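You operate a simulated robot arm through the tools that you are given. There is no shell and no other tool. Be economical: measure what you need, move in short steps, check, and stop when the job is done.

You are at the controls of a simulated robot arm. One attempt, no reset.

TASK
Shut the grey cabinet down, vent it and plug port 1.
Fine: red main handle shut, black pressure knob to 0, vent to zero, selector OFF, then the yellow plug in and latched, in that order.

It is judged by the outcome, as a careful person would: the job done as asked, and still so three seconds after it is handed in. It fails if anything else is knocked over, pushed out of place, dropped, spilled or broken.

THE ROBOT
A 6-joint arm with a two-finger parallel gripper, fixed in place. Base frame: the origin is at the foot of the arm, x ahead of it, y to its left, z up; the work surface is at about z = 866. Lengths are in mm, angles in degrees, forces in N, time in s.
With the tool pointing down near the work surface it reaches from about 260 to 680 mm from the base axis. Its first joint turns from -66.0 to 66.0 degrees. Payload 2.9 kg.
Tool frame: the origin (TCP) lies between the finger pads and is the grasp point; the fingertips stand 30 mm ahead of it; z points along the fingers, y is the line along which they close. Largest opening 110 mm; finger width 20, thickness 10; the body of the gripper, 48 by 112 mm, starts 55 mm behind the TCP.
Orientation is told as [roll, pitch, yaw] about the base's x, y, z axes, in that order, counted from this pose: with the fingers straight down and closing along the base's y, the tool's x points along the base's -x, its y along +y and its z along -z.

THE INTERFACE
- The arm moves only by the tool servo_tool. Its argument "series" is a list of rows, each a list of 7 numbers: the shift along the base's x, y, z in units of 20 mm (1.0 is 20 mm), then the turn, a rotation vector about the base's x, y, z in units of 5 degrees (1.0 is 5 degrees), then the opening in per cent of the stroke, from 0 (shut) to 100 (fully open). In form: [[dx, dy, dz, ax, ay, az, fingers], ...]. A call has 1 to 12 rows; each row shifts and turns the commanded pose from where the row before left it. A call with a number of a shift or a turn outside -1 to 1 is refused whole. Each row takes 0.2 s and may step no farther than 50 mm and 8.6 degrees from the row before; otherwise, or with a gripper value out of range, the whole call is refused. A pose out of reach is approached as far as the arm can. The call stops where the force on the tool passes 70 N (or 10 N more than at its start, if that is more) or the arm is blocked; 0.2 s more then pass. The fingers move at their own pace (about 108 mm/s each) and stop on an object; they squeeze with about 39 N. The grip force told is the motor's: it shows also when the fingers shut on nothing. Time passes only in rows, and 0.2 s behind the last, so rows that do not move let the fingers close. The reply holds the time, the measured pose of the TCP, the force on the tool along the base axes, the opening and the grip force, in the units named above and with some noise.
- Cameras (640 x 400 px; columns grow to the right, rows downward): "scene" is fixed at [83.9, 444.1, 1379.1]; the picture's right is [-0.64, -0.76, 0.00], its down [-0.48, 0.40, -0.78] and it looks along [0.60, -0.50, -0.62] (base axes); focal length 290 px, centre (320, 200). "wrist" rides on the gripper at [72, 17, -103] in the tool frame; the picture's right is [-0.23, 0.97, 0.00], its down [-0.76, -0.18, -0.62] and it looks along [-0.61, -0.14, 0.78] (tool axes); focal length 222 px, centre (320, 200). There is no depth. A picture from a camera that has moved, and an enlarged one, comes with that camera's place and axes in the base frame and with its lens.
- grab_frame(camera): a new picture of that camera. No time passes.
- inspect(camera, box): a new picture of the part [left, top, right, bottom] of that camera's present view, enlarged. No time passes.
- sign_off(): hands the job in; it is judged then, once.

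Go step by step. Nothing tells you positions but the pictures and the camera data: compare them with the known pose of the tool, close in by small moves and look again before you grip or let go. The budget is 120 turns and 84 pictures, counting those below and the enlarged ones. Unless the task says otherwise, let go and move clear before handing in, and close with one line.

The tools are called after ">>>" as name(argument=value, ...) on one line, values as JSON. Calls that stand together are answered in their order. servo_tool: Moves the arm, as the interface text tells. Its arguments: {"type":"object","properties":{"series":{"type":"array"}},"required":["series"]} The other tools are called the same way: grab_frame (camera) takes a picture; inspect (camera, box) takes an enlarged picture of a part of a camera's view; sign_off () hands the job in.

At the start:

```text
time: 0.0
ee_pos: [347.4, -71.9, 1163.3]
tool_rot: [0.0, 0.0, 0.0]
contact_force: [0.3, 0.2, 0.9]
width: 110.4
grasp_force: 0.1
```

scene: 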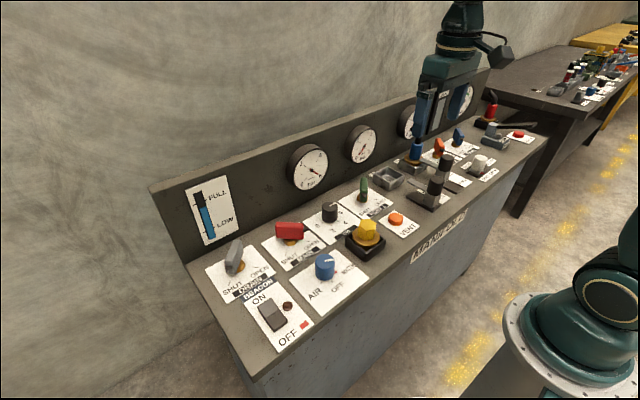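
wrist: 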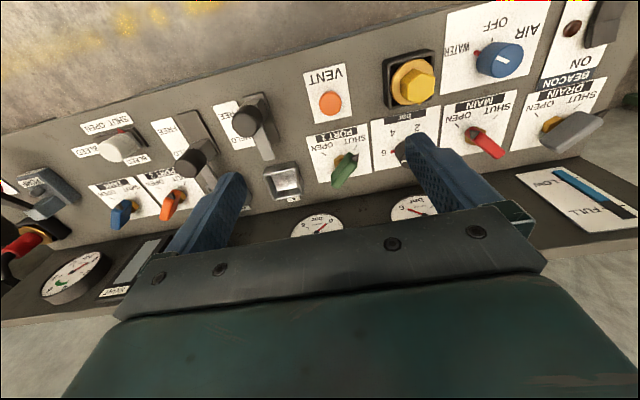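

I see a console with handles, knobs, gauges, a vent button and a yellow plug in a parking socket. I'll look closer at the parts before moving.

>>> inspect(camera="scene", box=[190, 150, 430, 350])

>>> inspect(camera="scene", box=[340, 80, 560, 230])

>>> inspect(camera="wrist", box=[220, 0, 640, 260])

```text
2.00 times, centred on (310, 250) of scene
camera zoom: at [83.9, 444.1, 1379.1], right [-0.64, -0.76, 0.0], down [-0.48, 0.4, -0.78], along [0.6, -0.5, -0.62], focal length 579 px, centre (340, 100)
```

zoom: 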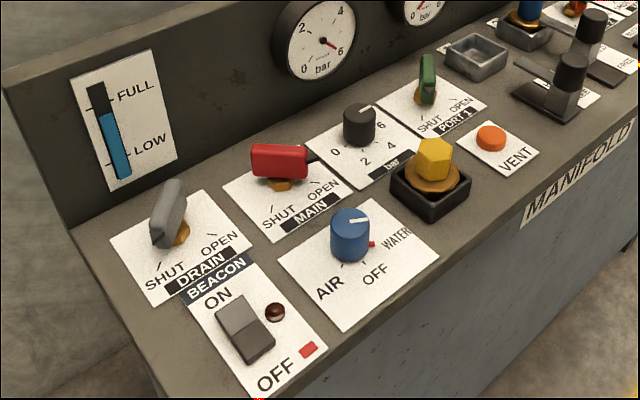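

```text
2.67 times, centred on (450, 155) of scene
camera zoom: at [83.9, 444.1, 1379.1], right [-0.64, -0.76, 0.0], down [-0.48, 0.4, -0.78], along [0.6, -0.5, -0.62], focal length 772 px, centre (-27, 320)
```

zoom: 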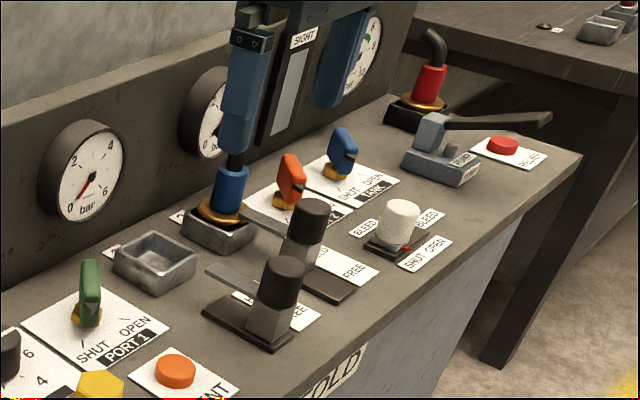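

```text
1.52 times, centred on (430, 130) of wrist
camera zoom: at [275.2, -54.0, 1264.8], right [0.23, 0.97, 0.0], down [0.76, -0.18, 0.62], along [0.61, -0.14, -0.78], focal length 338 px, centre (152, 307)
```

zoom: 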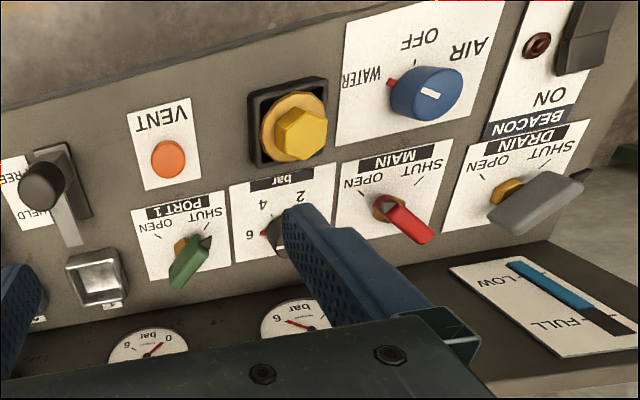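

The geometry from the two cameras agrees on a horizontal panel at about z=866. The main handle is near (494,185), the pressure knob near (487,40), the vent near (383,-61), the selector near (376,185) and the plug near (375,65). I'll move toward the main handle for a closer look.

>>> servo_tool(series=[[0, 1, -0.2, 0, 0, 0, 40], [0, 1, -0.2, 0, 0, 0, 40], [0, 1, -0.2, 0, 0, 0, 40], [0, 1, -0.2, 0, 0, 0, 40], [0, 1, -0.2, 0, 0, 0, 40], [0, 1, -0.2, 0, 0, 0, 40], [0, 1, -0.2, 0, 0, 0, 40], [0, 1, -0.2, 0, 0, 0, 40], [0, 1, -0.2, 0, 0, 0, 40], [0, 1, -0.2, 0, 0, 0, 40]])

>>> grab_frame(camera="wrist")

>>> grab_frame(camera="scene")

```text
time: 2.2
ee_pos: [347.1, 128.4, 1123.0]
tool_rot: [0.0, 0.0, 0.0]
contact_force: [-0.9, 1.4, -0.6]
width: 43.8
grasp_force: 0.0
```

```text
78 pictures are left
camera wrist: at [275.3, 146.4, 1224.8], right [0.23, 0.97, 0.0], down [0.76, -0.18, 0.62], along [0.61, -0.14, -0.78], focal length 222 px, centre (320, 200)
```

wrist: 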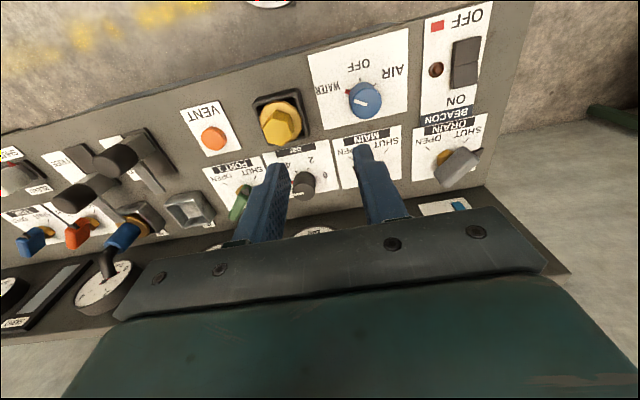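

```text
77 pictures are left
```

scene: 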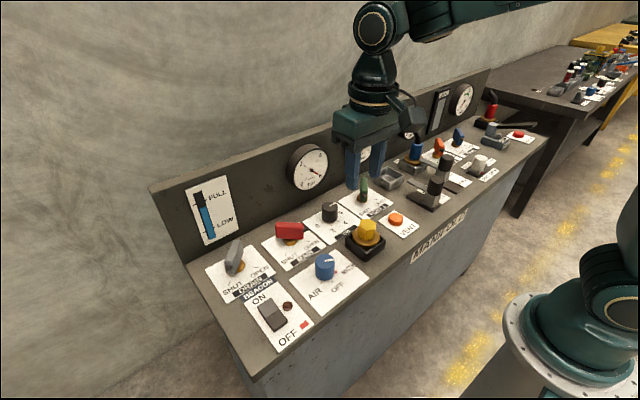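

The fingers block the middle of the wrist view. I'll move over the main handle, high enough to be clear, so that it sits in the upper part of the picture.

>>> servo_tool(series=[[1, 0.45, -0.5, 0, 0, 0, 40], [1, 0.45, -0.5, 0, 0, 0, 40], [1, 0.45, -0.5, 0, 0, 0, 40], [1, 0.45, -0.5, 0, 0, 0, 40], [1, 0.45, -0.5, 0, 0, 0, 40], [1, 0.45, -0.5, 0, 0, 0, 40]])

>>> grab_frame(camera="wrist")

```text
time: 3.6
ee_pos: [468.5, 183.8, 1064.2]
tool_rot: [0.0, 0.0, 0.1]
contact_force: [0.6, 0.9, -0.1]
width: 43.9
grasp_force: 0.0
```

```text
76 pictures are left
camera wrist: at [395.5, 200.2, 1165.4], right [0.23, 0.97, 0.0], down [0.76, -0.18, 0.62], along [0.61, -0.14, -0.78], focal length 222 px, centre (320, 200)
```

wrist: 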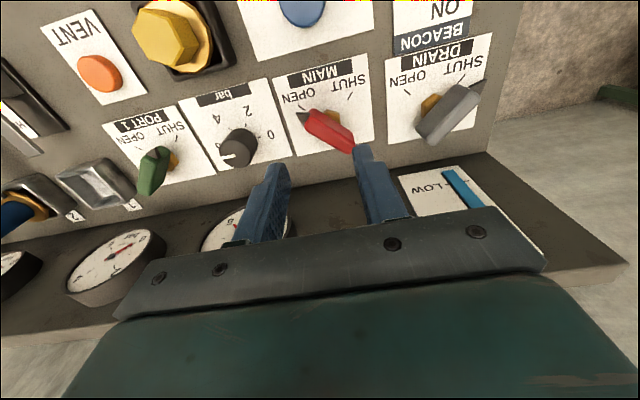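

>>> inspect(camera="wrist", box=[100, 40, 400, 220])

>>> inspect(camera="scene", box=[250, 180, 400, 280])

```text
2.13 times, centred on (250, 130) of wrist
camera zoom: at [395.5, 200.2, 1165.4], right [0.23, 0.97, 0.0], down [0.76, -0.18, 0.62], along [0.61, -0.14, -0.78], focal length 474 px, centre (469, 349)
```

zoom: 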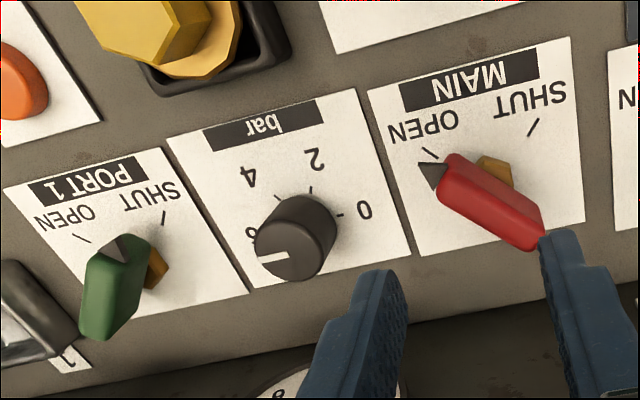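

```text
4.00 times, centred on (325, 230) of scene
camera zoom: at [83.9, 444.1, 1379.1], right [-0.64, -0.76, 0.0], down [-0.48, 0.4, -0.78], along [0.6, -0.5, -0.62], focal length 1158 px, centre (300, 80)
```

zoom: 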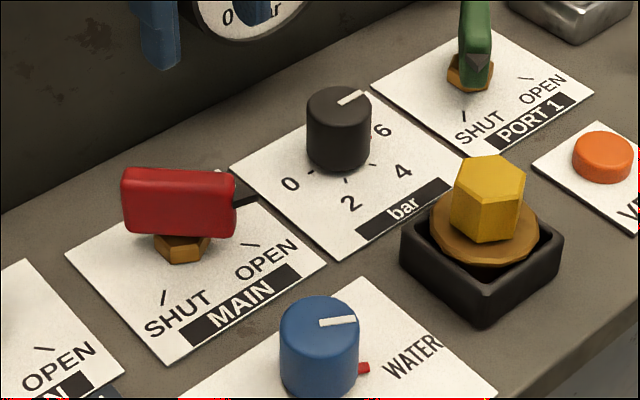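

The main handle's pointer is on OPEN. The blade runs along (-1,-1) with its pivot near (501,188), so SHUT is about 90° clockwise from above. I'll yaw the gripper +45° and align over it.

>>> servo_tool(series=[[0.18, 0.02, -0.3, 0, 0, 1, 45], [0.18, 0.02, -0.3, 0, 0, 1, 45], [0.18, 0.02, -0.3, 0, 0, 1, 45], [0.18, 0.02, -0.3, 0, 0, 1, 45], [0.18, 0.02, -0.3, 0, 0, 1, 45], [0.18, 0.02, -0.3, 0, 0, 1, 45], [0.18, 0.02, -0.3, 0, 0, 1, 45], [0.18, 0.02, -0.3, 0, 0, 1, 45], [0.18, 0.02, -0.3, 0, 0, 1, 45]])

>>> grab_frame(camera="wrist")

>>> inspect(camera="scene", box=[220, 150, 380, 280])

```text
time: 5.6
ee_pos: [500.5, 185.7, 1009.7]
tool_rot: [0.1, 0.0, 45.0]
contact_force: [0.3, -0.4, 0.0]
width: 49.6
grasp_force: 0.0
```

```text
73 pictures are left
camera wrist: at [437.5, 147.4, 1111.0], right [-0.53, 0.85, 0.0], down [0.66, 0.41, 0.62], along [0.53, 0.33, -0.78], focal length 222 px, centre (320, 200)
```

wrist: 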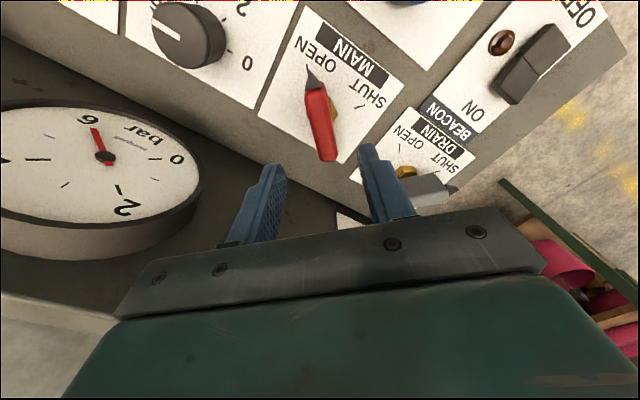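

```text
3.08 times, centred on (300, 215) of scene
camera zoom: at [83.9, 444.1, 1379.1], right [-0.64, -0.76, 0.0], down [-0.48, 0.4, -0.78], along [0.6, -0.5, -0.62], focal length 891 px, centre (382, 154)
```

zoom: 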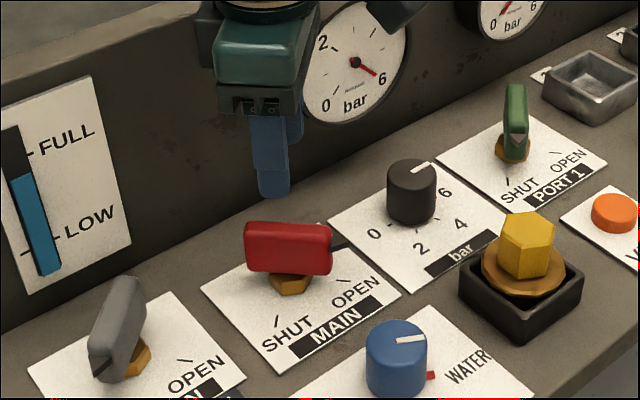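

The blade is lined up across the jaws, with its centre within about 1–2 mm of (500,185). I'll descend and grip it.

>>> servo_tool(series=[[0, 0, -1, 0, 0, 0, 45], [0, 0, -1, 0, 0, 0, 45], [0, 0, -1, 0, 0, 0, 45], [0, 0, -1, 0, 0, 0, 45], [0, 0, -0.8, 0, 0, 0, 45], [0, 0, 0, 0, 0, 0, 45]])

>>> grab_frame(camera="wrist")

>>> inspect(camera="scene", box=[220, 150, 380, 280])

```text
time: 7.0
ee_pos: [501.1, 184.9, 912.2]
tool_rot: [0.0, 0.1, 45.0]
contact_force: [0.6, 0.2, -0.8]
width: 49.5
grasp_force: 0.0
```

```text
71 pictures are left
camera wrist: at [437.5, 147.4, 1014.5], right [-0.53, 0.85, 0.0], down [0.66, 0.41, 0.62], along [0.53, 0.33, -0.78], focal length 222 px, centre (320, 200)
```

wrist: 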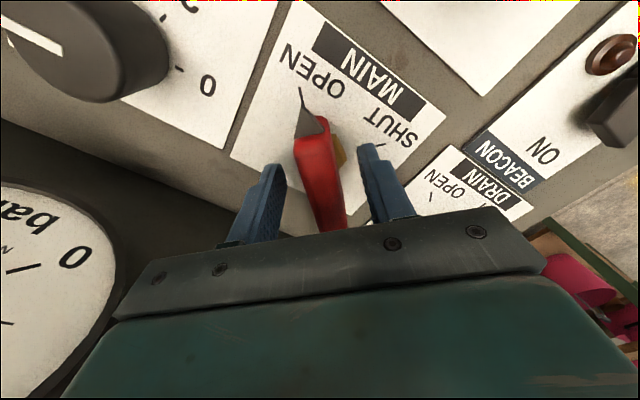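

```text
3.08 times, centred on (300, 215) of scene
camera zoom: at [83.9, 444.1, 1379.1], right [-0.64, -0.76, 0.0], down [-0.48, 0.4, -0.78], along [0.6, -0.5, -0.62], focal length 891 px, centre (382, 154)
```

zoom: 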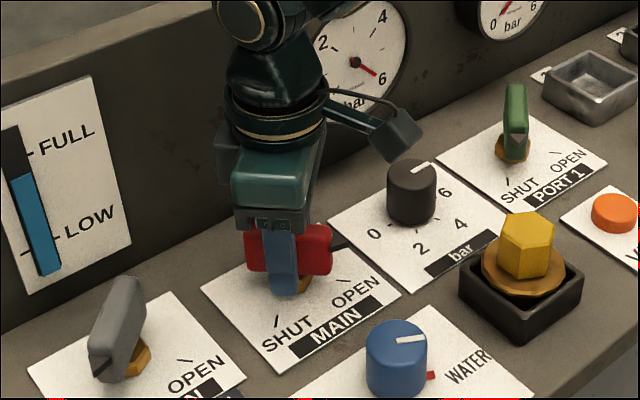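

The jaws straddle the blade, so I'll close and check the force for any offset.

>>> servo_tool(series=[[0, 0, 0, 0, 0, 0, 0], [0, 0, 0, 0, 0, 0, 0], [0, 0, 0, 0, 0, 0, 0]])

>>> grab_frame(camera="wrist")

```text
time: 7.8
ee_pos: [499.1, 186.8, 912.0]
tool_rot: [0.2, 0.1, 45.3]
contact_force: [-12.6, 11.7, -0.6]
width: 18.9
grasp_force: 44.8
```

```text
69 pictures are left
camera wrist: at [436.6, 148.5, 1014.7], right [-0.53, 0.85, 0.0], down [0.66, 0.41, 0.62], along [0.53, 0.33, -0.78], focal length 222 px, centre (320, 200)
```

wrist: 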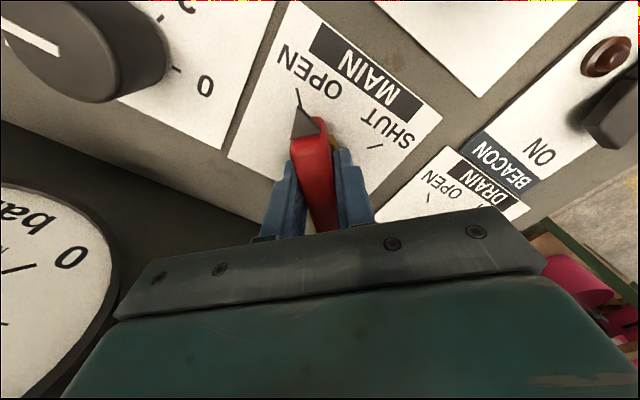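

The blade pulled the tool about 2 mm, so the pivot is near (499,187). I'll recentre there and start turning clockwise, watching the forces.

>>> servo_tool(series=[[-0.1, 0.1, 0, 0, 0, 0, 0], [0, 0, 0, 0, 0, -1, 0], [0, 0, 0, 0, 0, -1, 0], [0, 0, 0, 0, 0, -1, 0], [0, 0, 0, 0, 0, -1, 0], [0, 0, 0, 0, 0, -1, 0]])

```text
time: 9.2
ee_pos: [499.4, 187.0, 912.1]
tool_rot: [0.0, -0.1, 19.7]
contact_force: [13.7, 3.1, -11.4]
width: 19.1
grasp_force: 45.1
```

It's turning with low force, so I'll continue.

>>> servo_tool(series=[[0, 0, 0, 0, 0, -1, 0], [0, 0, 0, 0, 0, -1, 0], [0, 0, 0, 0, 0, -1, 0], [0, 0, 0, 0, 0, -1, 0], [0, 0, 0, 0, 0, -1, 0], [0, 0, 0, 0, 0, -1, 0], [0, 0, 0, 0, 0, -1, 0], [0, 0, 0, 0, 0, -1, 0], [0, 0, 0, 0, 0, -1, 0], [0, 0, 0, 0, 0, -1, 0]])

>>> inspect(camera="scene", box=[220, 150, 380, 280])

>>> grab_frame(camera="wrist")

```text
time: 11.4
ee_pos: [498.2, 188.7, 912.6]
tool_rot: [0.0, -0.1, -30.1]
contact_force: [17.8, 8.3, -9.7]
width: 18.9
grasp_force: 44.8
```

```text
3.08 times, centred on (300, 215) of scene
camera zoom: at [84.5, 444.4, 1378.9], right [-0.64, -0.76, 0.0], down [-0.48, 0.4, -0.78], along [0.6, -0.5, -0.62], focal length 891 px, centre (382, 154)
```

zoom: 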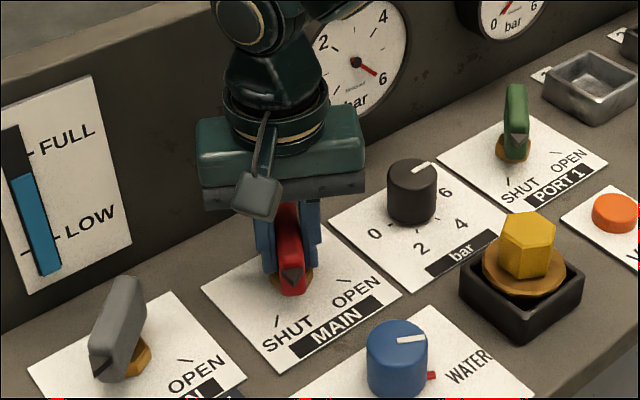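

```text
67 pictures are left
camera wrist: at [444.6, 240.2, 1014.6], right [0.68, 0.73, 0.0], down [0.57, -0.54, 0.62], along [0.46, -0.43, -0.78], focal length 222 px, centre (320, 200)
```

wrist: 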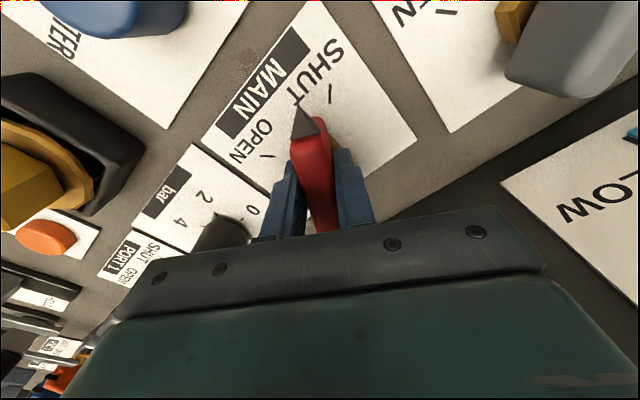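

It needs about 15–20° more to reach SHUT.

>>> servo_tool(series=[[0, 0, 0, 0, 0, -1, 0], [0, 0, 0, 0, 0, -1, 0], [0, 0, 0, 0, 0, -1, 0], [0, 0, 0, 0, 0, -0.8, 0]])

>>> grab_frame(camera="wrist")

```text
time: 12.4
ee_pos: [498.2, 188.0, 913.0]
tool_rot: [0.2, 0.0, -48.8]
contact_force: [16.9, 13.5, -6.9]
width: 20.1
grasp_force: 44.9
```

```text
66 pictures are left
camera wrist: at [463.6, 255.4, 1014.7], right [0.88, 0.47, 0.0], down [0.37, -0.69, 0.62], along [0.3, -0.55, -0.78], focal length 222 px, centre (320, 200)
```

wrist: 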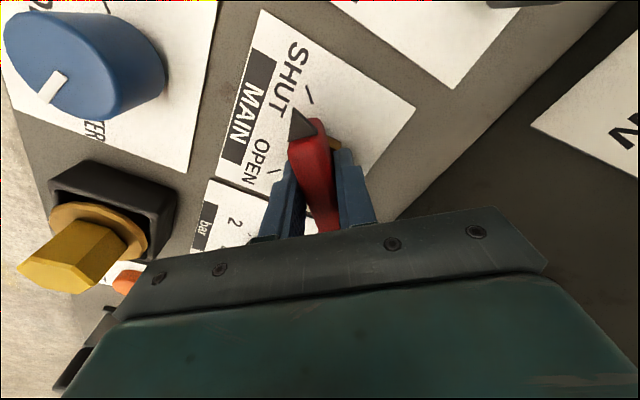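

The pointer is slightly short of the tick, so I'll push to the stop.

>>> servo_tool(series=[[0, 0, 0, 0, 0, -1, 0], [0, 0, 0, 0, 0, -0.6, 0]])

>>> grab_frame(camera="wrist")

```text
time: 13.0
ee_pos: [497.6, 189.8, 912.0]
tool_rot: [0.1, 0.2, -56.7]
contact_force: [8.4, 21.8, -3.2]
width: 23.0
grasp_force: 45.3
```

```text
65 pictures are left
camera wrist: at [472.4, 260.5, 1014.9], right [0.94, 0.34, 0.0], down [0.27, -0.74, 0.62], along [0.21, -0.58, -0.78], focal length 222 px, centre (320, 200)
```

wrist: 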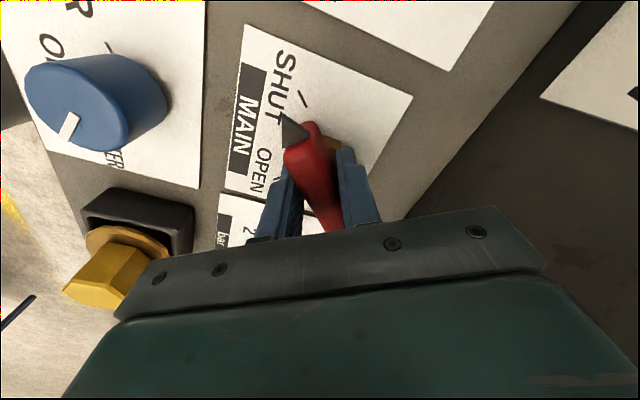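

The blade now twists in the jaws, so the handle is on its SHUT stop. I'll open, go up and check.

>>> servo_tool(series=[[0, 0, 0, 0, 0, 0, 45], [0, 0, 0, 0, 0, 0, 45], [0, 0, 0, 0, 0, 0, 45], [0, 0, 1, 0, 0, 0, 45], [0, 0, 1, 0, 0, 0, 45], [0, 0, 1, 0, 0, 0, 45], [0, 0, 1, 0, 0, 0, 45], [0, 0, 1, 0, 0, 0, 45]])

>>> inspect(camera="scene", box=[260, 130, 420, 260])

>>> grab_frame(camera="wrist")

```text
time: 14.8
ee_pos: [497.9, 187.7, 1014.5]
tool_rot: [-0.1, 0.0, -57.0]
contact_force: [-0.2, -0.2, 0.4]
width: 49.4
grasp_force: 0.1
```

```text
3.08 times, centred on (340, 195) of scene
camera zoom: at [83.9, 444.1, 1379.1], right [-0.64, -0.76, 0.0], down [-0.48, 0.4, -0.78], along [0.6, -0.5, -0.62], focal length 891 px, centre (258, 215)
```

zoom: 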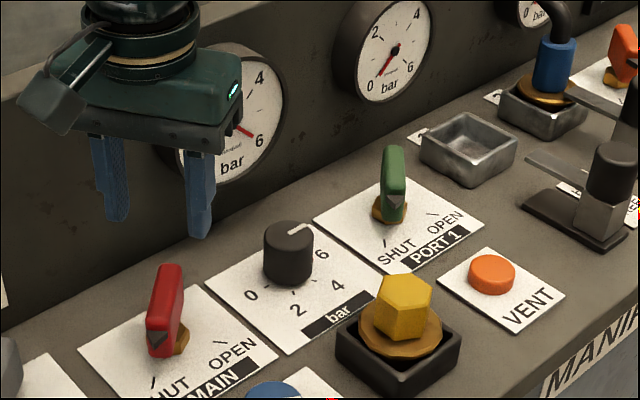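

```text
63 pictures are left
camera wrist: at [473.1, 258.5, 1115.8], right [0.94, 0.34, 0.0], down [0.27, -0.74, 0.62], along [0.21, -0.59, -0.78], focal length 222 px, centre (320, 200)
```

wrist: 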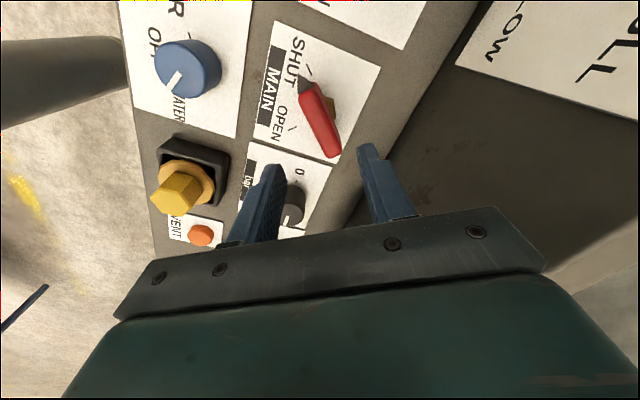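

Main is now shut. The pressure knob is near (495,66) and points at 6 (-y); 0 is at +y, so it needs about 180° clockwise, which I'll do in two bites. I'll move above it while yawing back.

>>> servo_tool(series=[[0, -0.5, 0, 0, 0, 1, 55], [0, -0.5, 0, 0, 0, 1, 55], [0, -0.5, 0, 0, 0, 1, 55], [0, -0.5, 0, 0, 0, 1, 55], [0, -0.5, 0, 0, 0, 1, 55], [0, -0.5, 0, 0, 0, 1, 55], [0, -0.5, 0, 0, 0, 1, 55], [0, -0.5, 0, 0, 0, 1, 55], [0, -0.5, 0, 0, 0, 1, 55], [0, -0.5, 0, 0, 0, 1, 55], [0, -0.5, 0, 0, 0, 1, 55], [0, -0.6, 0, 0, 0, 1, 55]])

>>> grab_frame(camera="wrist")

>>> inspect(camera="scene", box=[260, 130, 420, 260])

```text
time: 17.4
ee_pos: [498.1, 64.8, 1012.2]
tool_rot: [0.1, 0.0, 3.1]
contact_force: [-0.2, 0.0, -0.5]
width: 60.5
grasp_force: 0.1
```

```text
62 pictures are left
camera wrist: at [424.5, 79.3, 1114.5], right [0.17, 0.98, 0.0], down [0.77, -0.14, 0.62], along [0.61, -0.11, -0.78], focal length 222 px, centre (320, 200)
```

wrist: 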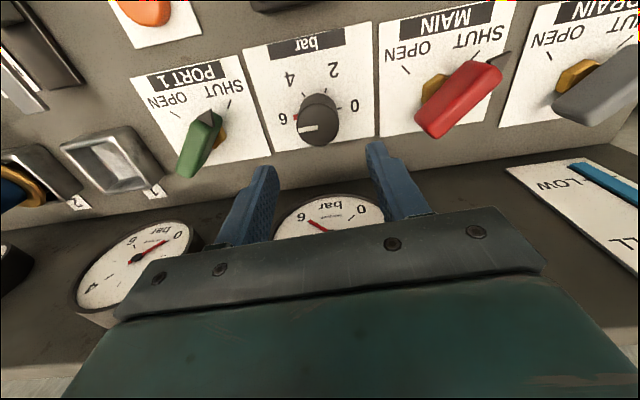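

```text
3.08 times, centred on (340, 195) of scene
camera zoom: at [83.9, 444.1, 1379.1], right [-0.64, -0.76, 0.0], down [-0.48, 0.4, -0.78], along [0.6, -0.5, -0.62], focal length 891 px, centre (258, 215)
```

zoom: 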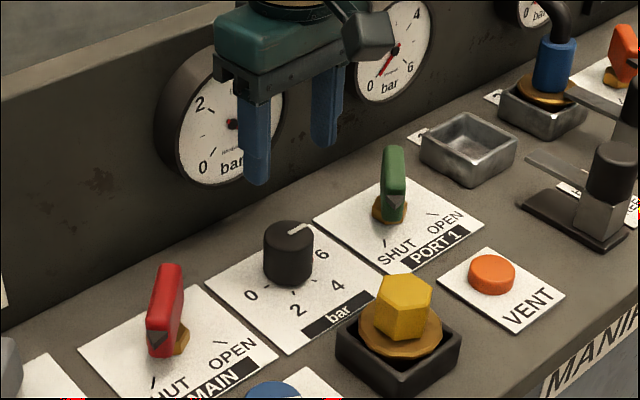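

The TCP is over the knob. Next I'll yaw to +50° and descend around it, fingertips to z≈885.

>>> servo_tool(series=[[0, 0, 0, 0, 0, 1, 60], [0, 0, 0, 0, 0, 1, 60], [0, 0, 0, 0, 0, 1, 60], [0, 0, 0, 0, 0, 1, 60], [0, 0, 0, 0, 0, 1, 60], [0, 0, 0, 0, 0, 1, 60], [0, 0, 0, 0, 0, 1, 60], [0, 0, 0, 0, 0, 1, 60], [0, 0, -1, 0, 0, 1, 60], [0, 0, -1, 0, 0, 0, 60], [0, 0, -1, 0, 0, 0, 60]])

>>> grab_frame(camera="wrist")

>>> inspect(camera="scene", box=[260, 130, 420, 260])

```text
time: 19.8
ee_pos: [499.1, 66.2, 953.7]
tool_rot: [0.0, 0.0, 48.0]
contact_force: [-0.5, 0.0, 0.1]
width: 66.1
grasp_force: 0.0
```

```text
60 pictures are left
camera wrist: at [437.6, 24.6, 1054.3], right [-0.57, 0.82, 0.0], down [0.64, 0.45, 0.62], along [0.51, 0.36, -0.78], focal length 222 px, centre (320, 200)
```

wrist: 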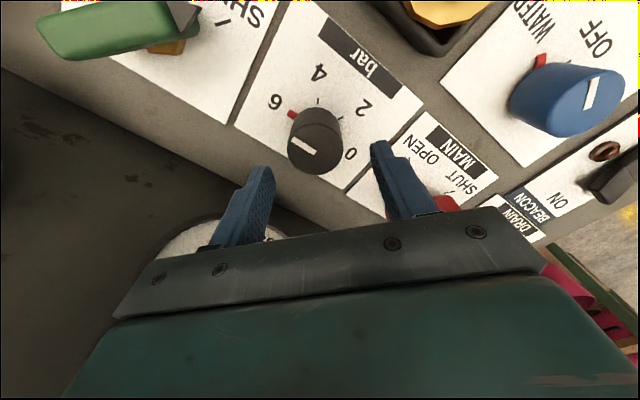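

```text
3.08 times, centred on (340, 195) of scene
camera zoom: at [83.9, 444.1, 1379.1], right [-0.64, -0.76, 0.0], down [-0.48, 0.4, -0.78], along [0.6, -0.5, -0.62], focal length 891 px, centre (258, 215)
```

zoom: 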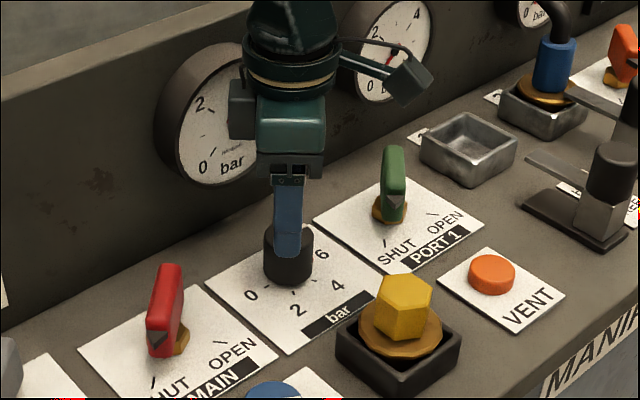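

Aligned across the knob. I'll descend to grip height and close.

>>> servo_tool(series=[[0, 0, -0.7, 0, 0, 0, 60], [0, 0, -0.7, 0, 0, 0, 60], [0, 0, -0.6, 0, 0, 0, 60], [0, 0, 0, 0, 0, 0, 60], [0, 0, 0, 0, 0, 0, 0], [0, 0, 0, 0, 0, 0, 0], [0, 0, 0, 0, 0, 0, 0]])

>>> grab_frame(camera="wrist")

```text
time: 21.4
ee_pos: [500.4, 62.7, 912.2]
tool_rot: [-0.2, -0.1, 47.7]
contact_force: [27.7, -23.2, -12.3]
width: 40.8
grasp_force: 45.4
```

```text
58 pictures are left
camera wrist: at [438.4, 22.2, 1014.3], right [-0.57, 0.82, 0.0], down [0.64, 0.44, 0.63], along [0.52, 0.35, -0.78], focal length 222 px, centre (320, 200)
```

wrist: 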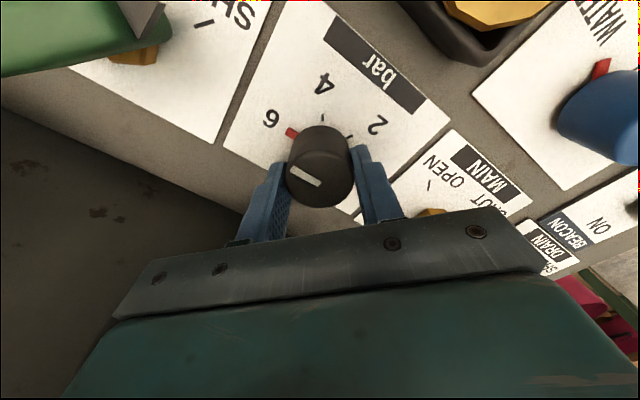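

The knob centre is slightly toward +x/-y, at about (499,61.5). I'll shift the command there and rotate clockwise.

>>> servo_tool(series=[[0.04, -0.16, 0, 0, 0, 0, 0], [0, 0, 0, 0, 0, -1, 0], [0, 0, 0, 0, 0, -1, 0], [0, 0, 0, 0, 0, -1, 0], [0, 0, 0, 0, 0, -1, 0], [0, 0, 0, 0, 0, -1, 0]])

>>> grab_frame(camera="wrist")

```text
time: 22.8
ee_pos: [498.7, 63.1, 912.2]
tool_rot: [0.0, -0.2, 22.9]
contact_force: [16.9, -2.9, -1.9]
width: 40.7
grasp_force: 45.2
```

```text
57 pictures are left
camera wrist: at [426.4, 51.2, 1014.5], right [-0.17, 0.99, 0.0], down [0.77, 0.13, 0.63], along [0.62, 0.11, -0.78], focal length 222 px, centre (320, 200)
```

wrist: 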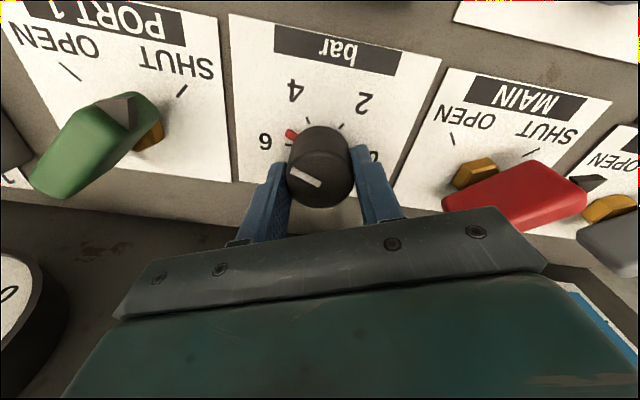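

The knob turns with the gripper, and its red index has left 6. I'll continue.

>>> servo_tool(series=[[0, 0, 0, 0, 0, -1, 0], [0, 0, 0, 0, 0, -1, 0], [0, 0, 0, 0, 0, -1, 0], [0, 0, 0, 0, 0, -1, 0], [0, 0, 0, 0, 0, -1, 0], [0, 0, 0, 0, 0, -1, 0], [0, 0, 0, 0, 0, -1, 0], [0, 0, 0, 0, 0, -1, 0], [0, 0, 0, 0, 0, -1, 0], [0, 0, 0, 0, 0, -1, 0], [0, 0, 0, 0, 0, -1, 0], [0, 0, 0, 0, 0, -1, 0]])

>>> grab_frame(camera="wrist")

```text
time: 25.4
ee_pos: [500.0, 61.5, 913.3]
tool_rot: [0.0, 0.0, -37.1]
contact_force: [17.6, 3.9, -0.3]
width: 40.3
grasp_force: 44.9
```

```text
56 pictures are left
camera wrist: at [452.0, 120.9, 1014.8], right [0.77, 0.64, 0.0], down [0.5, -0.6, 0.62], along [0.4, -0.48, -0.78], focal length 222 px, centre (320, 200)
```

wrist: 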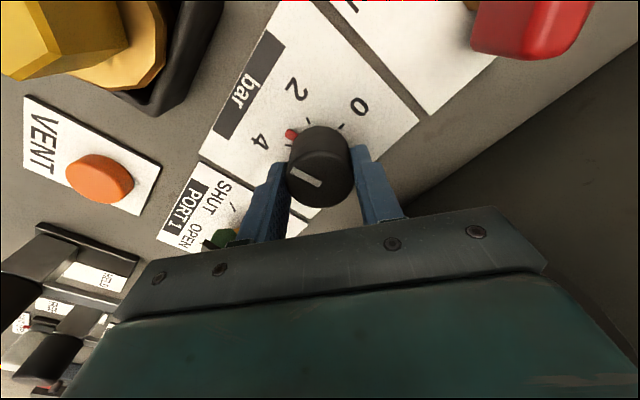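

The index is at about 3. A bit more here, then open, yaw back and regrip.

>>> servo_tool(series=[[0, 0, 0, 0, 0, -1, 0], [0, 0, 0, 0, 0, -1, 0], [0, 0, 0, 0, 0, -1, 0], [0, 0, 0, 0, 0, -1, 0], [0, 0, 0, 0, 0, 0, 60], [0, 0, 0, 0, 0, 0, 60], [0, 0, 1, 0, 0, 0, 60], [0, 0, 1, 0, 0, 0, 60]])

>>> servo_tool(series=[[0, 0, 0, 0, 0, 1, 60], [0, 0, 0, 0, 0, 1, 60], [0, 0, 0, 0, 0, 1, 60], [0, 0, 0, 0, 0, 1, 60], [0, 0, 0, 0, 0, 1, 60], [0, 0, 0, 0, 0, 1, 60], [0, 0, 0, 0, 0, 1, 60], [0, 0, 0, 0, 0, 1, 60], [0, 0, 0, 0, 0, 1, 60], [0, 0, 0, 0, 0, 1, 60], [0, 0, 0, 0, 0, 1, 60], [0, 0, 0, 0, 0, 1, 60]])

>>> servo_tool(series=[[0, 0, 0, 0, 0, 1, 60], [0, 0, 0, 0, 0, 1, 60], [0, 0, 0, 0, 0, 1, 60], [0, 0, 0, 0, 0, 1, 60], [0, 0, 0, 0, 0, 1, 60]])

>>> grab_frame(camera="wrist")

```text
time: 27.2
ee_pos: [499.3, 62.2, 953.2]
tool_rot: [0.1, 0.0, -57.0]
contact_force: [-0.3, -0.5, 0.2]
width: 65.9
grasp_force: 0.0
```

```text
time: 29.8
ee_pos: [499.4, 62.9, 951.8]
tool_rot: [-0.1, 0.0, 3.2]
contact_force: [0.0, 0.3, -0.1]
width: 66.1
grasp_force: 0.0
```

```text
time: 31.0
ee_pos: [498.6, 62.8, 953.2]
tool_rot: [0.0, 0.0, 28.0]
contact_force: [0.3, 0.5, 0.4]
width: 65.9
grasp_force: 0.1
```

```text
55 pictures are left
camera wrist: at [426.9, 44.2, 1054.7], right [-0.26, 0.97, 0.0], down [0.76, 0.2, 0.62], along [0.6, 0.16, -0.78], focal length 222 px, centre (320, 200)
```

wrist: 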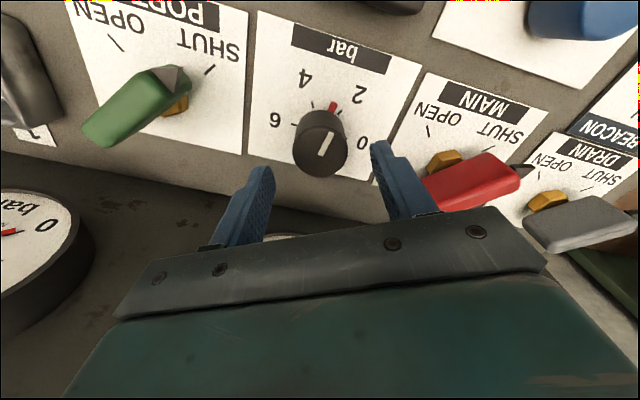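

The index is now near 2, with about 65–75° left. Regripping.

>>> servo_tool(series=[[0, 0, -1, 0, 0, 0, 60], [0, 0, -1, 0, 0, 0, 60], [0, 0, 0, 0, 0, 0, 0], [0, 0, 0, 0, 0, 0, 0], [0, 0, 0, 0, 0, -1, 0], [0, 0, 0, 0, 0, -1, 0], [0, 0, 0, 0, 0, -1, 0], [0, 0, 0, 0, 0, -1, 0], [0, 0, 0, 0, 0, -1, 0], [0, 0, 0, 0, 0, -1, 0], [0, 0, 0, 0, 0, -1, 0], [0, 0, 0, 0, 0, -1, 0]])

>>> servo_tool(series=[[0, 0, 0, 0, 0, -1, 0], [0, 0, 0, 0, 0, -1, 0], [0, 0, 0, 0, 0, -1, 0], [0, 0, 0, 0, 0, -1, 0]])

>>> grab_frame(camera="wrist")

```text
time: 33.6
ee_pos: [499.0, 62.5, 912.5]
tool_rot: [0.0, 0.1, -12.1]
contact_force: [-3.6, 2.9, -2.4]
width: 41.2
grasp_force: 44.7
```

```text
time: 34.6
ee_pos: [498.7, 62.8, 912.5]
tool_rot: [0.0, 0.1, -31.9]
contact_force: [0.2, 7.9, -7.0]
width: 41.1
grasp_force: 44.7
```

```text
54 pictures are left
camera wrist: at [446.5, 117.2, 1014.7], right [0.71, 0.71, 0.0], down [0.55, -0.55, 0.62], along [0.44, -0.44, -0.78], focal length 222 px, centre (320, 200)
```

wrist: 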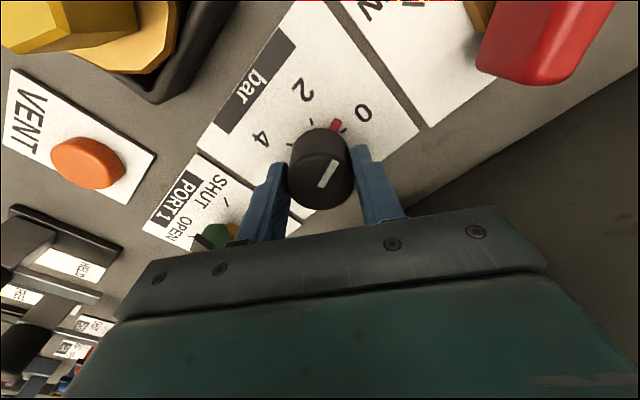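

Nearly at 0, so I'll go on toward the stop.

>>> servo_tool(series=[[0, 0, 0, 0, 0, -1, 0], [0, 0, 0, 0, 0, -1, 0], [0, 0, 0, 0, 0, -1, 0]])

>>> inspect(camera="wrist", box=[200, 50, 440, 220])

```text
time: 35.4
ee_pos: [498.1, 64.3, 914.0]
tool_rot: [0.0, 0.0, -47.0]
contact_force: [1.9, 15.5, -8.9]
width: 41.2
grasp_force: 45.2
```

```text
2.35 times, centred on (320, 135) of wrist
camera zoom: at [462.0, 129.3, 1014.7], right [0.87, 0.5, 0.0], down [0.39, -0.68, 0.62], along [0.31, -0.54, -0.78], focal length 523 px, centre (320, 353)
```

zoom: 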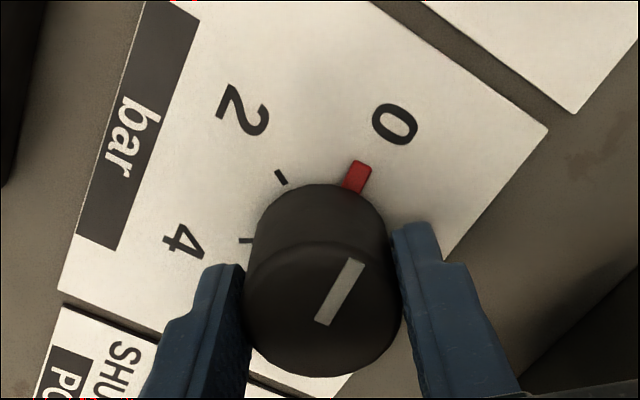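

>>> servo_tool(series=[[0, 0, 0, 0, 0, -1, 0], [0, 0, 0, 0, 0, -1, 0]])

>>> inspect(camera="wrist", box=[200, 50, 440, 220])

```text
time: 36.0
ee_pos: [500.4, 62.9, 911.7]
tool_rot: [0.2, -0.1, -57.0]
contact_force: [7.7, 13.0, -10.1]
width: 41.7
grasp_force: 45.0
```

```text
2.35 times, centred on (320, 135) of wrist
camera zoom: at [474.5, 133.8, 1015.1], right [0.94, 0.34, 0.0], down [0.26, -0.74, 0.62], along [0.21, -0.59, -0.78], focal length 523 px, centre (320, 353)
```

zoom: 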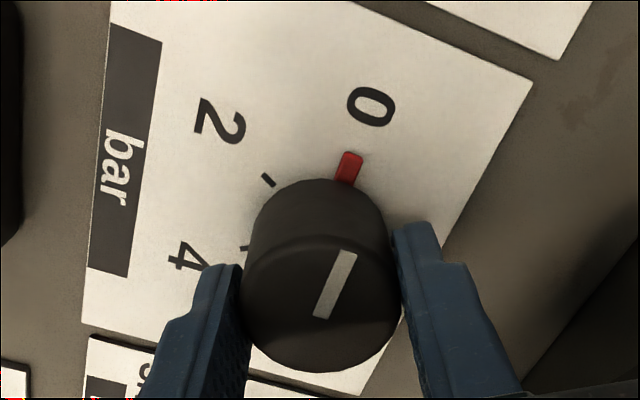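

The index lines up with 0. I'll release, raise and check.

>>> servo_tool(series=[[0, 0, 0, 0, 0, 0, 60], [0, 0, 0, 0, 0, 0, 60], [0, 0, 1, 0, 0, 0, 60], [0, 0, 1, 0, 0, 0, 60], [0, 0, 1, 0, 0, 1, 60], [-1, -0.5, 1, 0, 0, 1, 60], [-1, -1, 1, 0, 0, 1, 60], [-1, -1, 0, 0, 0, 1, 60], [-1, -1, 0, 0, 0, 1, 60], [-1, -1, 0, 0, 0, 1, 60], [-0.5, -1, 0, 0, 0, 1, 60], [0, 0, 0, 0, 0, 1, 30]])

>>> grab_frame(camera="wrist")

>>> grab_frame(camera="scene")

```text
time: 38.6
ee_pos: [388.1, -48.4, 1014.7]
tool_rot: [0.0, 0.0, -17.0]
contact_force: [-0.7, -0.9, 0.0]
width: 33.1
grasp_force: 0.0
```

```text
51 pictures are left
camera wrist: at [323.9, -9.5, 1115.3], right [0.5, 0.87, 0.0], down [0.68, -0.39, 0.62], along [0.54, -0.31, -0.78], focal length 222 px, centre (320, 200)
```

wrist: 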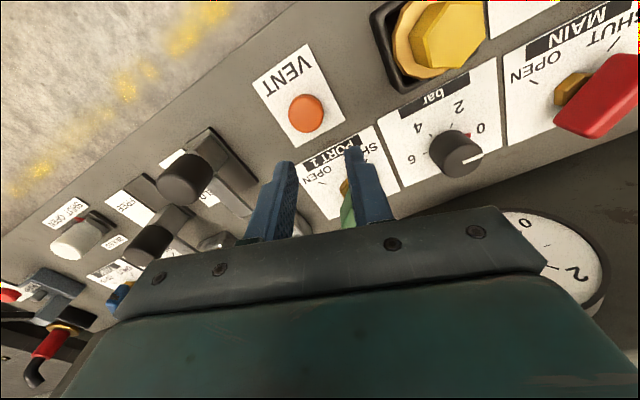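

```text
50 pictures are left
```

scene: 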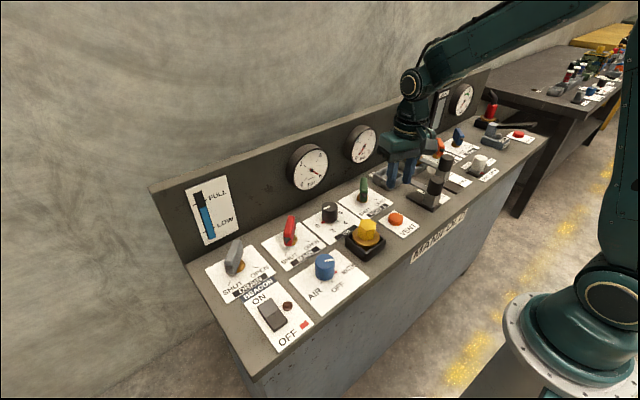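

The knob reads 0. Next is the vent button at about (380,-60): I'll close the fingers and lower until just above it.

>>> servo_tool(series=[[-0.1, -0.15, 0, 0, 0, 1, 0], [-0.1, -0.15, -1, 0, 0, 1, 0], [-0.1, -0.15, -1, 0, 0, 1, 0], [-0.1, -0.1, -1, 0, 0, 0.4, 0], [0, 0, -1, 0, 0, 0, 0], [0, 0, -0.5, 0, 0, 0, 0]])

>>> grab_frame(camera="wrist")

>>> inspect(camera="scene", box=[280, 130, 440, 250])

```text
time: 40.0
ee_pos: [381.3, -58.3, 923.0]
tool_rot: [0.0, 0.0, 0.0]
contact_force: [-0.8, 0.9, 0.3]
width: 0.0
grasp_force: 37.6
```

```text
49 pictures are left
camera wrist: at [307.8, -40.4, 1024.3], right [0.23, 0.97, 0.0], down [0.76, -0.18, 0.62], along [0.61, -0.14, -0.78], focal length 222 px, centre (320, 200)
```

wrist: 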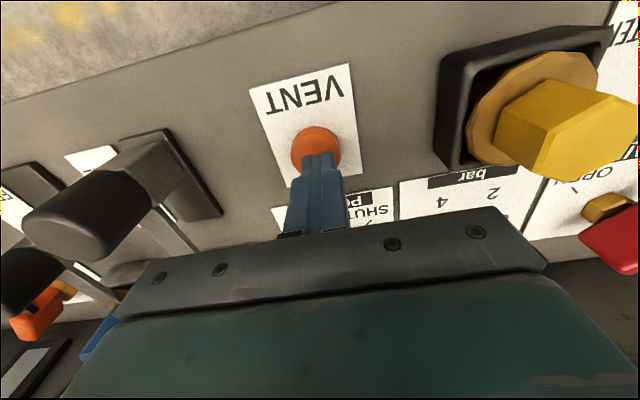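

```text
3.33 times, centred on (360, 190) of scene
camera zoom: at [83.9, 444.1, 1379.1], right [-0.64, -0.76, 0.0], down [-0.48, 0.4, -0.78], along [0.6, -0.5, -0.62], focal length 965 px, centre (187, 233)
```

zoom: 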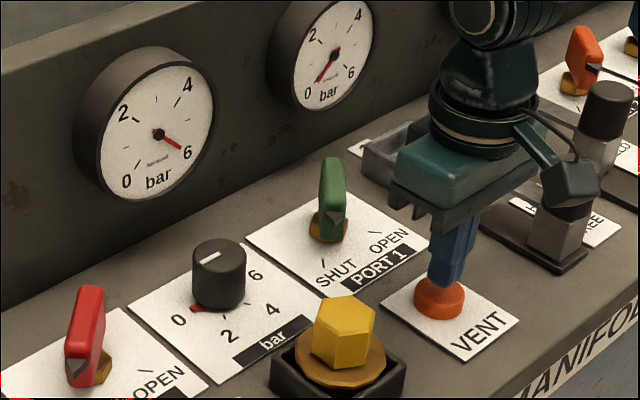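

The button centre comes out near (375,-59), so I'll shift -5 mm in x and press down gradually.

>>> servo_tool(series=[[-0.25, -0.03, 0, 0, 0, 0, 0], [0, 0, -0.4, 0, 0, 0, 0], [0, 0, -0.3, 0, 0, 0, 0], [0, 0, -0.2, 0, 0, 0, 0], [0, 0, -0.15, 0, 0, 0, 0]])

>>> inspect(camera="scene", box=[280, 130, 440, 250])

```text
time: 41.2
ee_pos: [376.3, -59.6, 902.2]
tool_rot: [0.0, -0.1, 0.1]
contact_force: [-2.1, 1.6, 2.8]
width: 0.0
grasp_force: 37.4
```

```text
3.33 times, centred on (360, 190) of scene
camera zoom: at [83.8, 444.1, 1379.1], right [-0.64, -0.76, 0.0], down [-0.48, 0.4, -0.78], along [0.6, -0.5, -0.62], focal length 965 px, centre (187, 233)
```

zoom: 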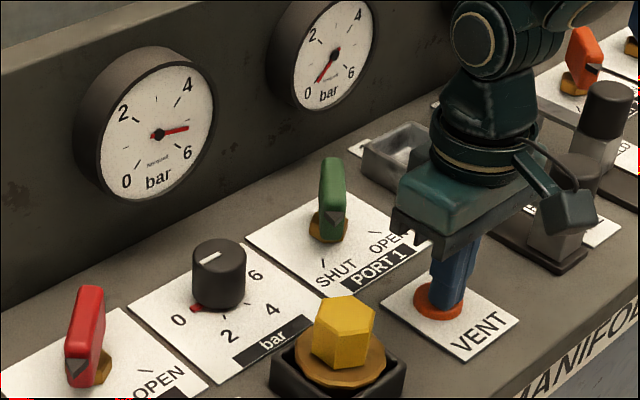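

The gauge is falling, so the vent works while held. I'll keep holding it.

>>> servo_tool(series=[[0, 0, -0.05, 0, 0, 0, 0], [0, 0, 0, 0, 0, 0, 0], [0, 0, 0, 0, 0, 0, 0], [0, 0, 0, 0, 0, 0, 0], [0, 0, 0, 0, 0, 0, 0], [0, 0, 0, 0, 0, 0, 0], [0, 0, 0, 0, 0, 0, 0], [0, 0, 0, 0, 0, 0, 0], [0, 0, 0, 0, 0, 0, 0], [0, 0, 0, 0, 0, 0, 0], [0, 0, 0, 0, 0, 0, 0], [0, 0, 0, 0, 0, 0, 0]])

>>> servo_tool(series=[[0, 0, 0, 0, 0, 0, 0], [0, 0, 0, 0, 0, 0, 0], [0, 0, 0, 0, 0, 0, 0], [0, 0, 0, 0, 0, 0, 0], [0, 0, 0, 0, 0, 0, 0], [0, 0, 0, 0, 0, 0, 0], [0, 0, 0, 0, 0, 0, 0], [0, 0, 0, 0, 0, 0, 0], [0, 0, 0, 0, 0, 0, 0], [0, 0, 0, 0, 0, 0, 0], [0, 0, 0, 0, 0, 0, 0], [0, 0, 0, 0, 0, 0, 0]])

>>> inspect(camera="scene", box=[280, 130, 440, 250])

```text
time: 43.8
ee_pos: [376.1, -60.3, 901.6]
tool_rot: [-0.1, 0.1, 0.1]
contact_force: [0.5, -1.6, 3.9]
width: 0.1
grasp_force: 37.8
```

```text
time: 46.4
ee_pos: [375.1, -59.0, 901.9]
tool_rot: [-0.1, 0.1, 0.0]
contact_force: [0.4, -1.0, 3.5]
width: 0.0
grasp_force: 37.7
```

```text
3.33 times, centred on (360, 190) of scene
camera zoom: at [83.8, 444.1, 1379.1], right [-0.64, -0.76, 0.0], down [-0.48, 0.4, -0.78], along [0.6, -0.5, -0.62], focal length 965 px, centre (187, 233)
```

zoom: 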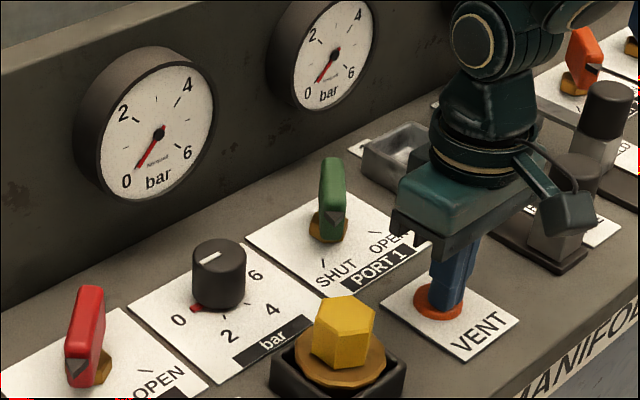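

The gauge reads zero. I'll hold a moment longer, then lift and head to the blue selector near (376,185).

>>> servo_tool(series=[[0, 0, 0, 0, 0, 0, 0], [0, 0, 0, 0, 0, 0, 0], [0, 0, 0, 0, 0, 0, 0], [0, 0, 0, 0, 0, 0, 0], [0, 0, 0, 0, 0, 0, 0], [0, 0, 1, 0, 0, 0, 0], [0, 0, 1, 0, 0, 0, 0], [0, 0, 1, 0, 0, 0, 0], [0, 0, 1, 0, 0, 0, 0], [0, 0, 1, 0, 0, 0, 0], [0, 1, 0.5, 0, 0, 0, 40], [0, 1, 0, 0, 0, 0, 60]])

>>> servo_tool(series=[[0, 1, 0, 0, 0, 0, 60], [0, 1, 0, 0, 0, 0, 60], [0, 1, 0, 0, 0, 0, 60], [0, 1, 0, 0, 0, 0, 60], [0, 1, 0, 0, 0, 0, 60], [0, 1, 0, 0, 0, 0, 60], [0, 1, 0, 0, 0, 0, 60], [0, 1, 0, 0, 0, 0, 60], [0, 1, 0, 0, 0, 0, 60], [0, 1, 0, 0, 0, 0, 60]])

>>> grab_frame(camera="wrist")

>>> inspect(camera="scene", box=[260, 140, 400, 310])

```text
time: 49.0
ee_pos: [375.5, -20.1, 1010.8]
tool_rot: [-0.1, -0.1, 0.0]
contact_force: [-0.1, -0.4, -0.8]
width: 66.0
grasp_force: 0.1
```

```text
time: 51.2
ee_pos: [377.6, 180.2, 1009.6]
tool_rot: [0.0, 0.0, 0.0]
contact_force: [0.4, -0.3, -0.3]
width: 66.0
grasp_force: 0.0
```

```text
45 pictures are left
camera wrist: at [304.0, 198.9, 1112.3], right [0.23, 0.97, 0.0], down [0.76, -0.18, 0.62], along [0.61, -0.14, -0.78], focal length 222 px, centre (320, 200)
```

wrist: 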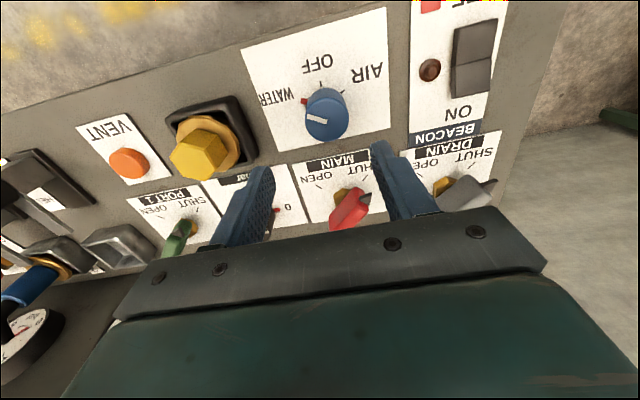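

```text
2.35 times, centred on (330, 225) of scene
camera zoom: at [83.9, 444.1, 1379.1], right [-0.64, -0.76, 0.0], down [-0.48, 0.4, -0.78], along [0.6, -0.5, -0.62], focal length 681 px, centre (296, 141)
```

zoom: 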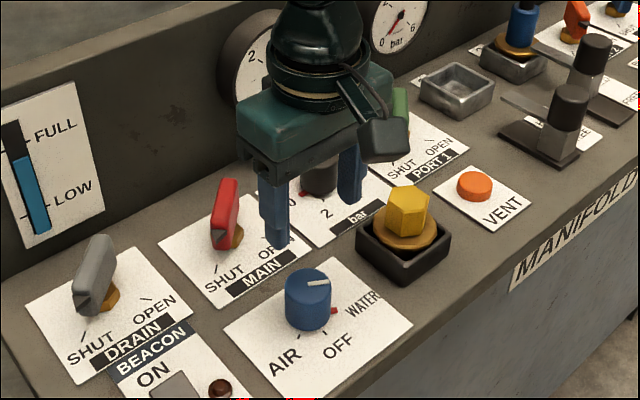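

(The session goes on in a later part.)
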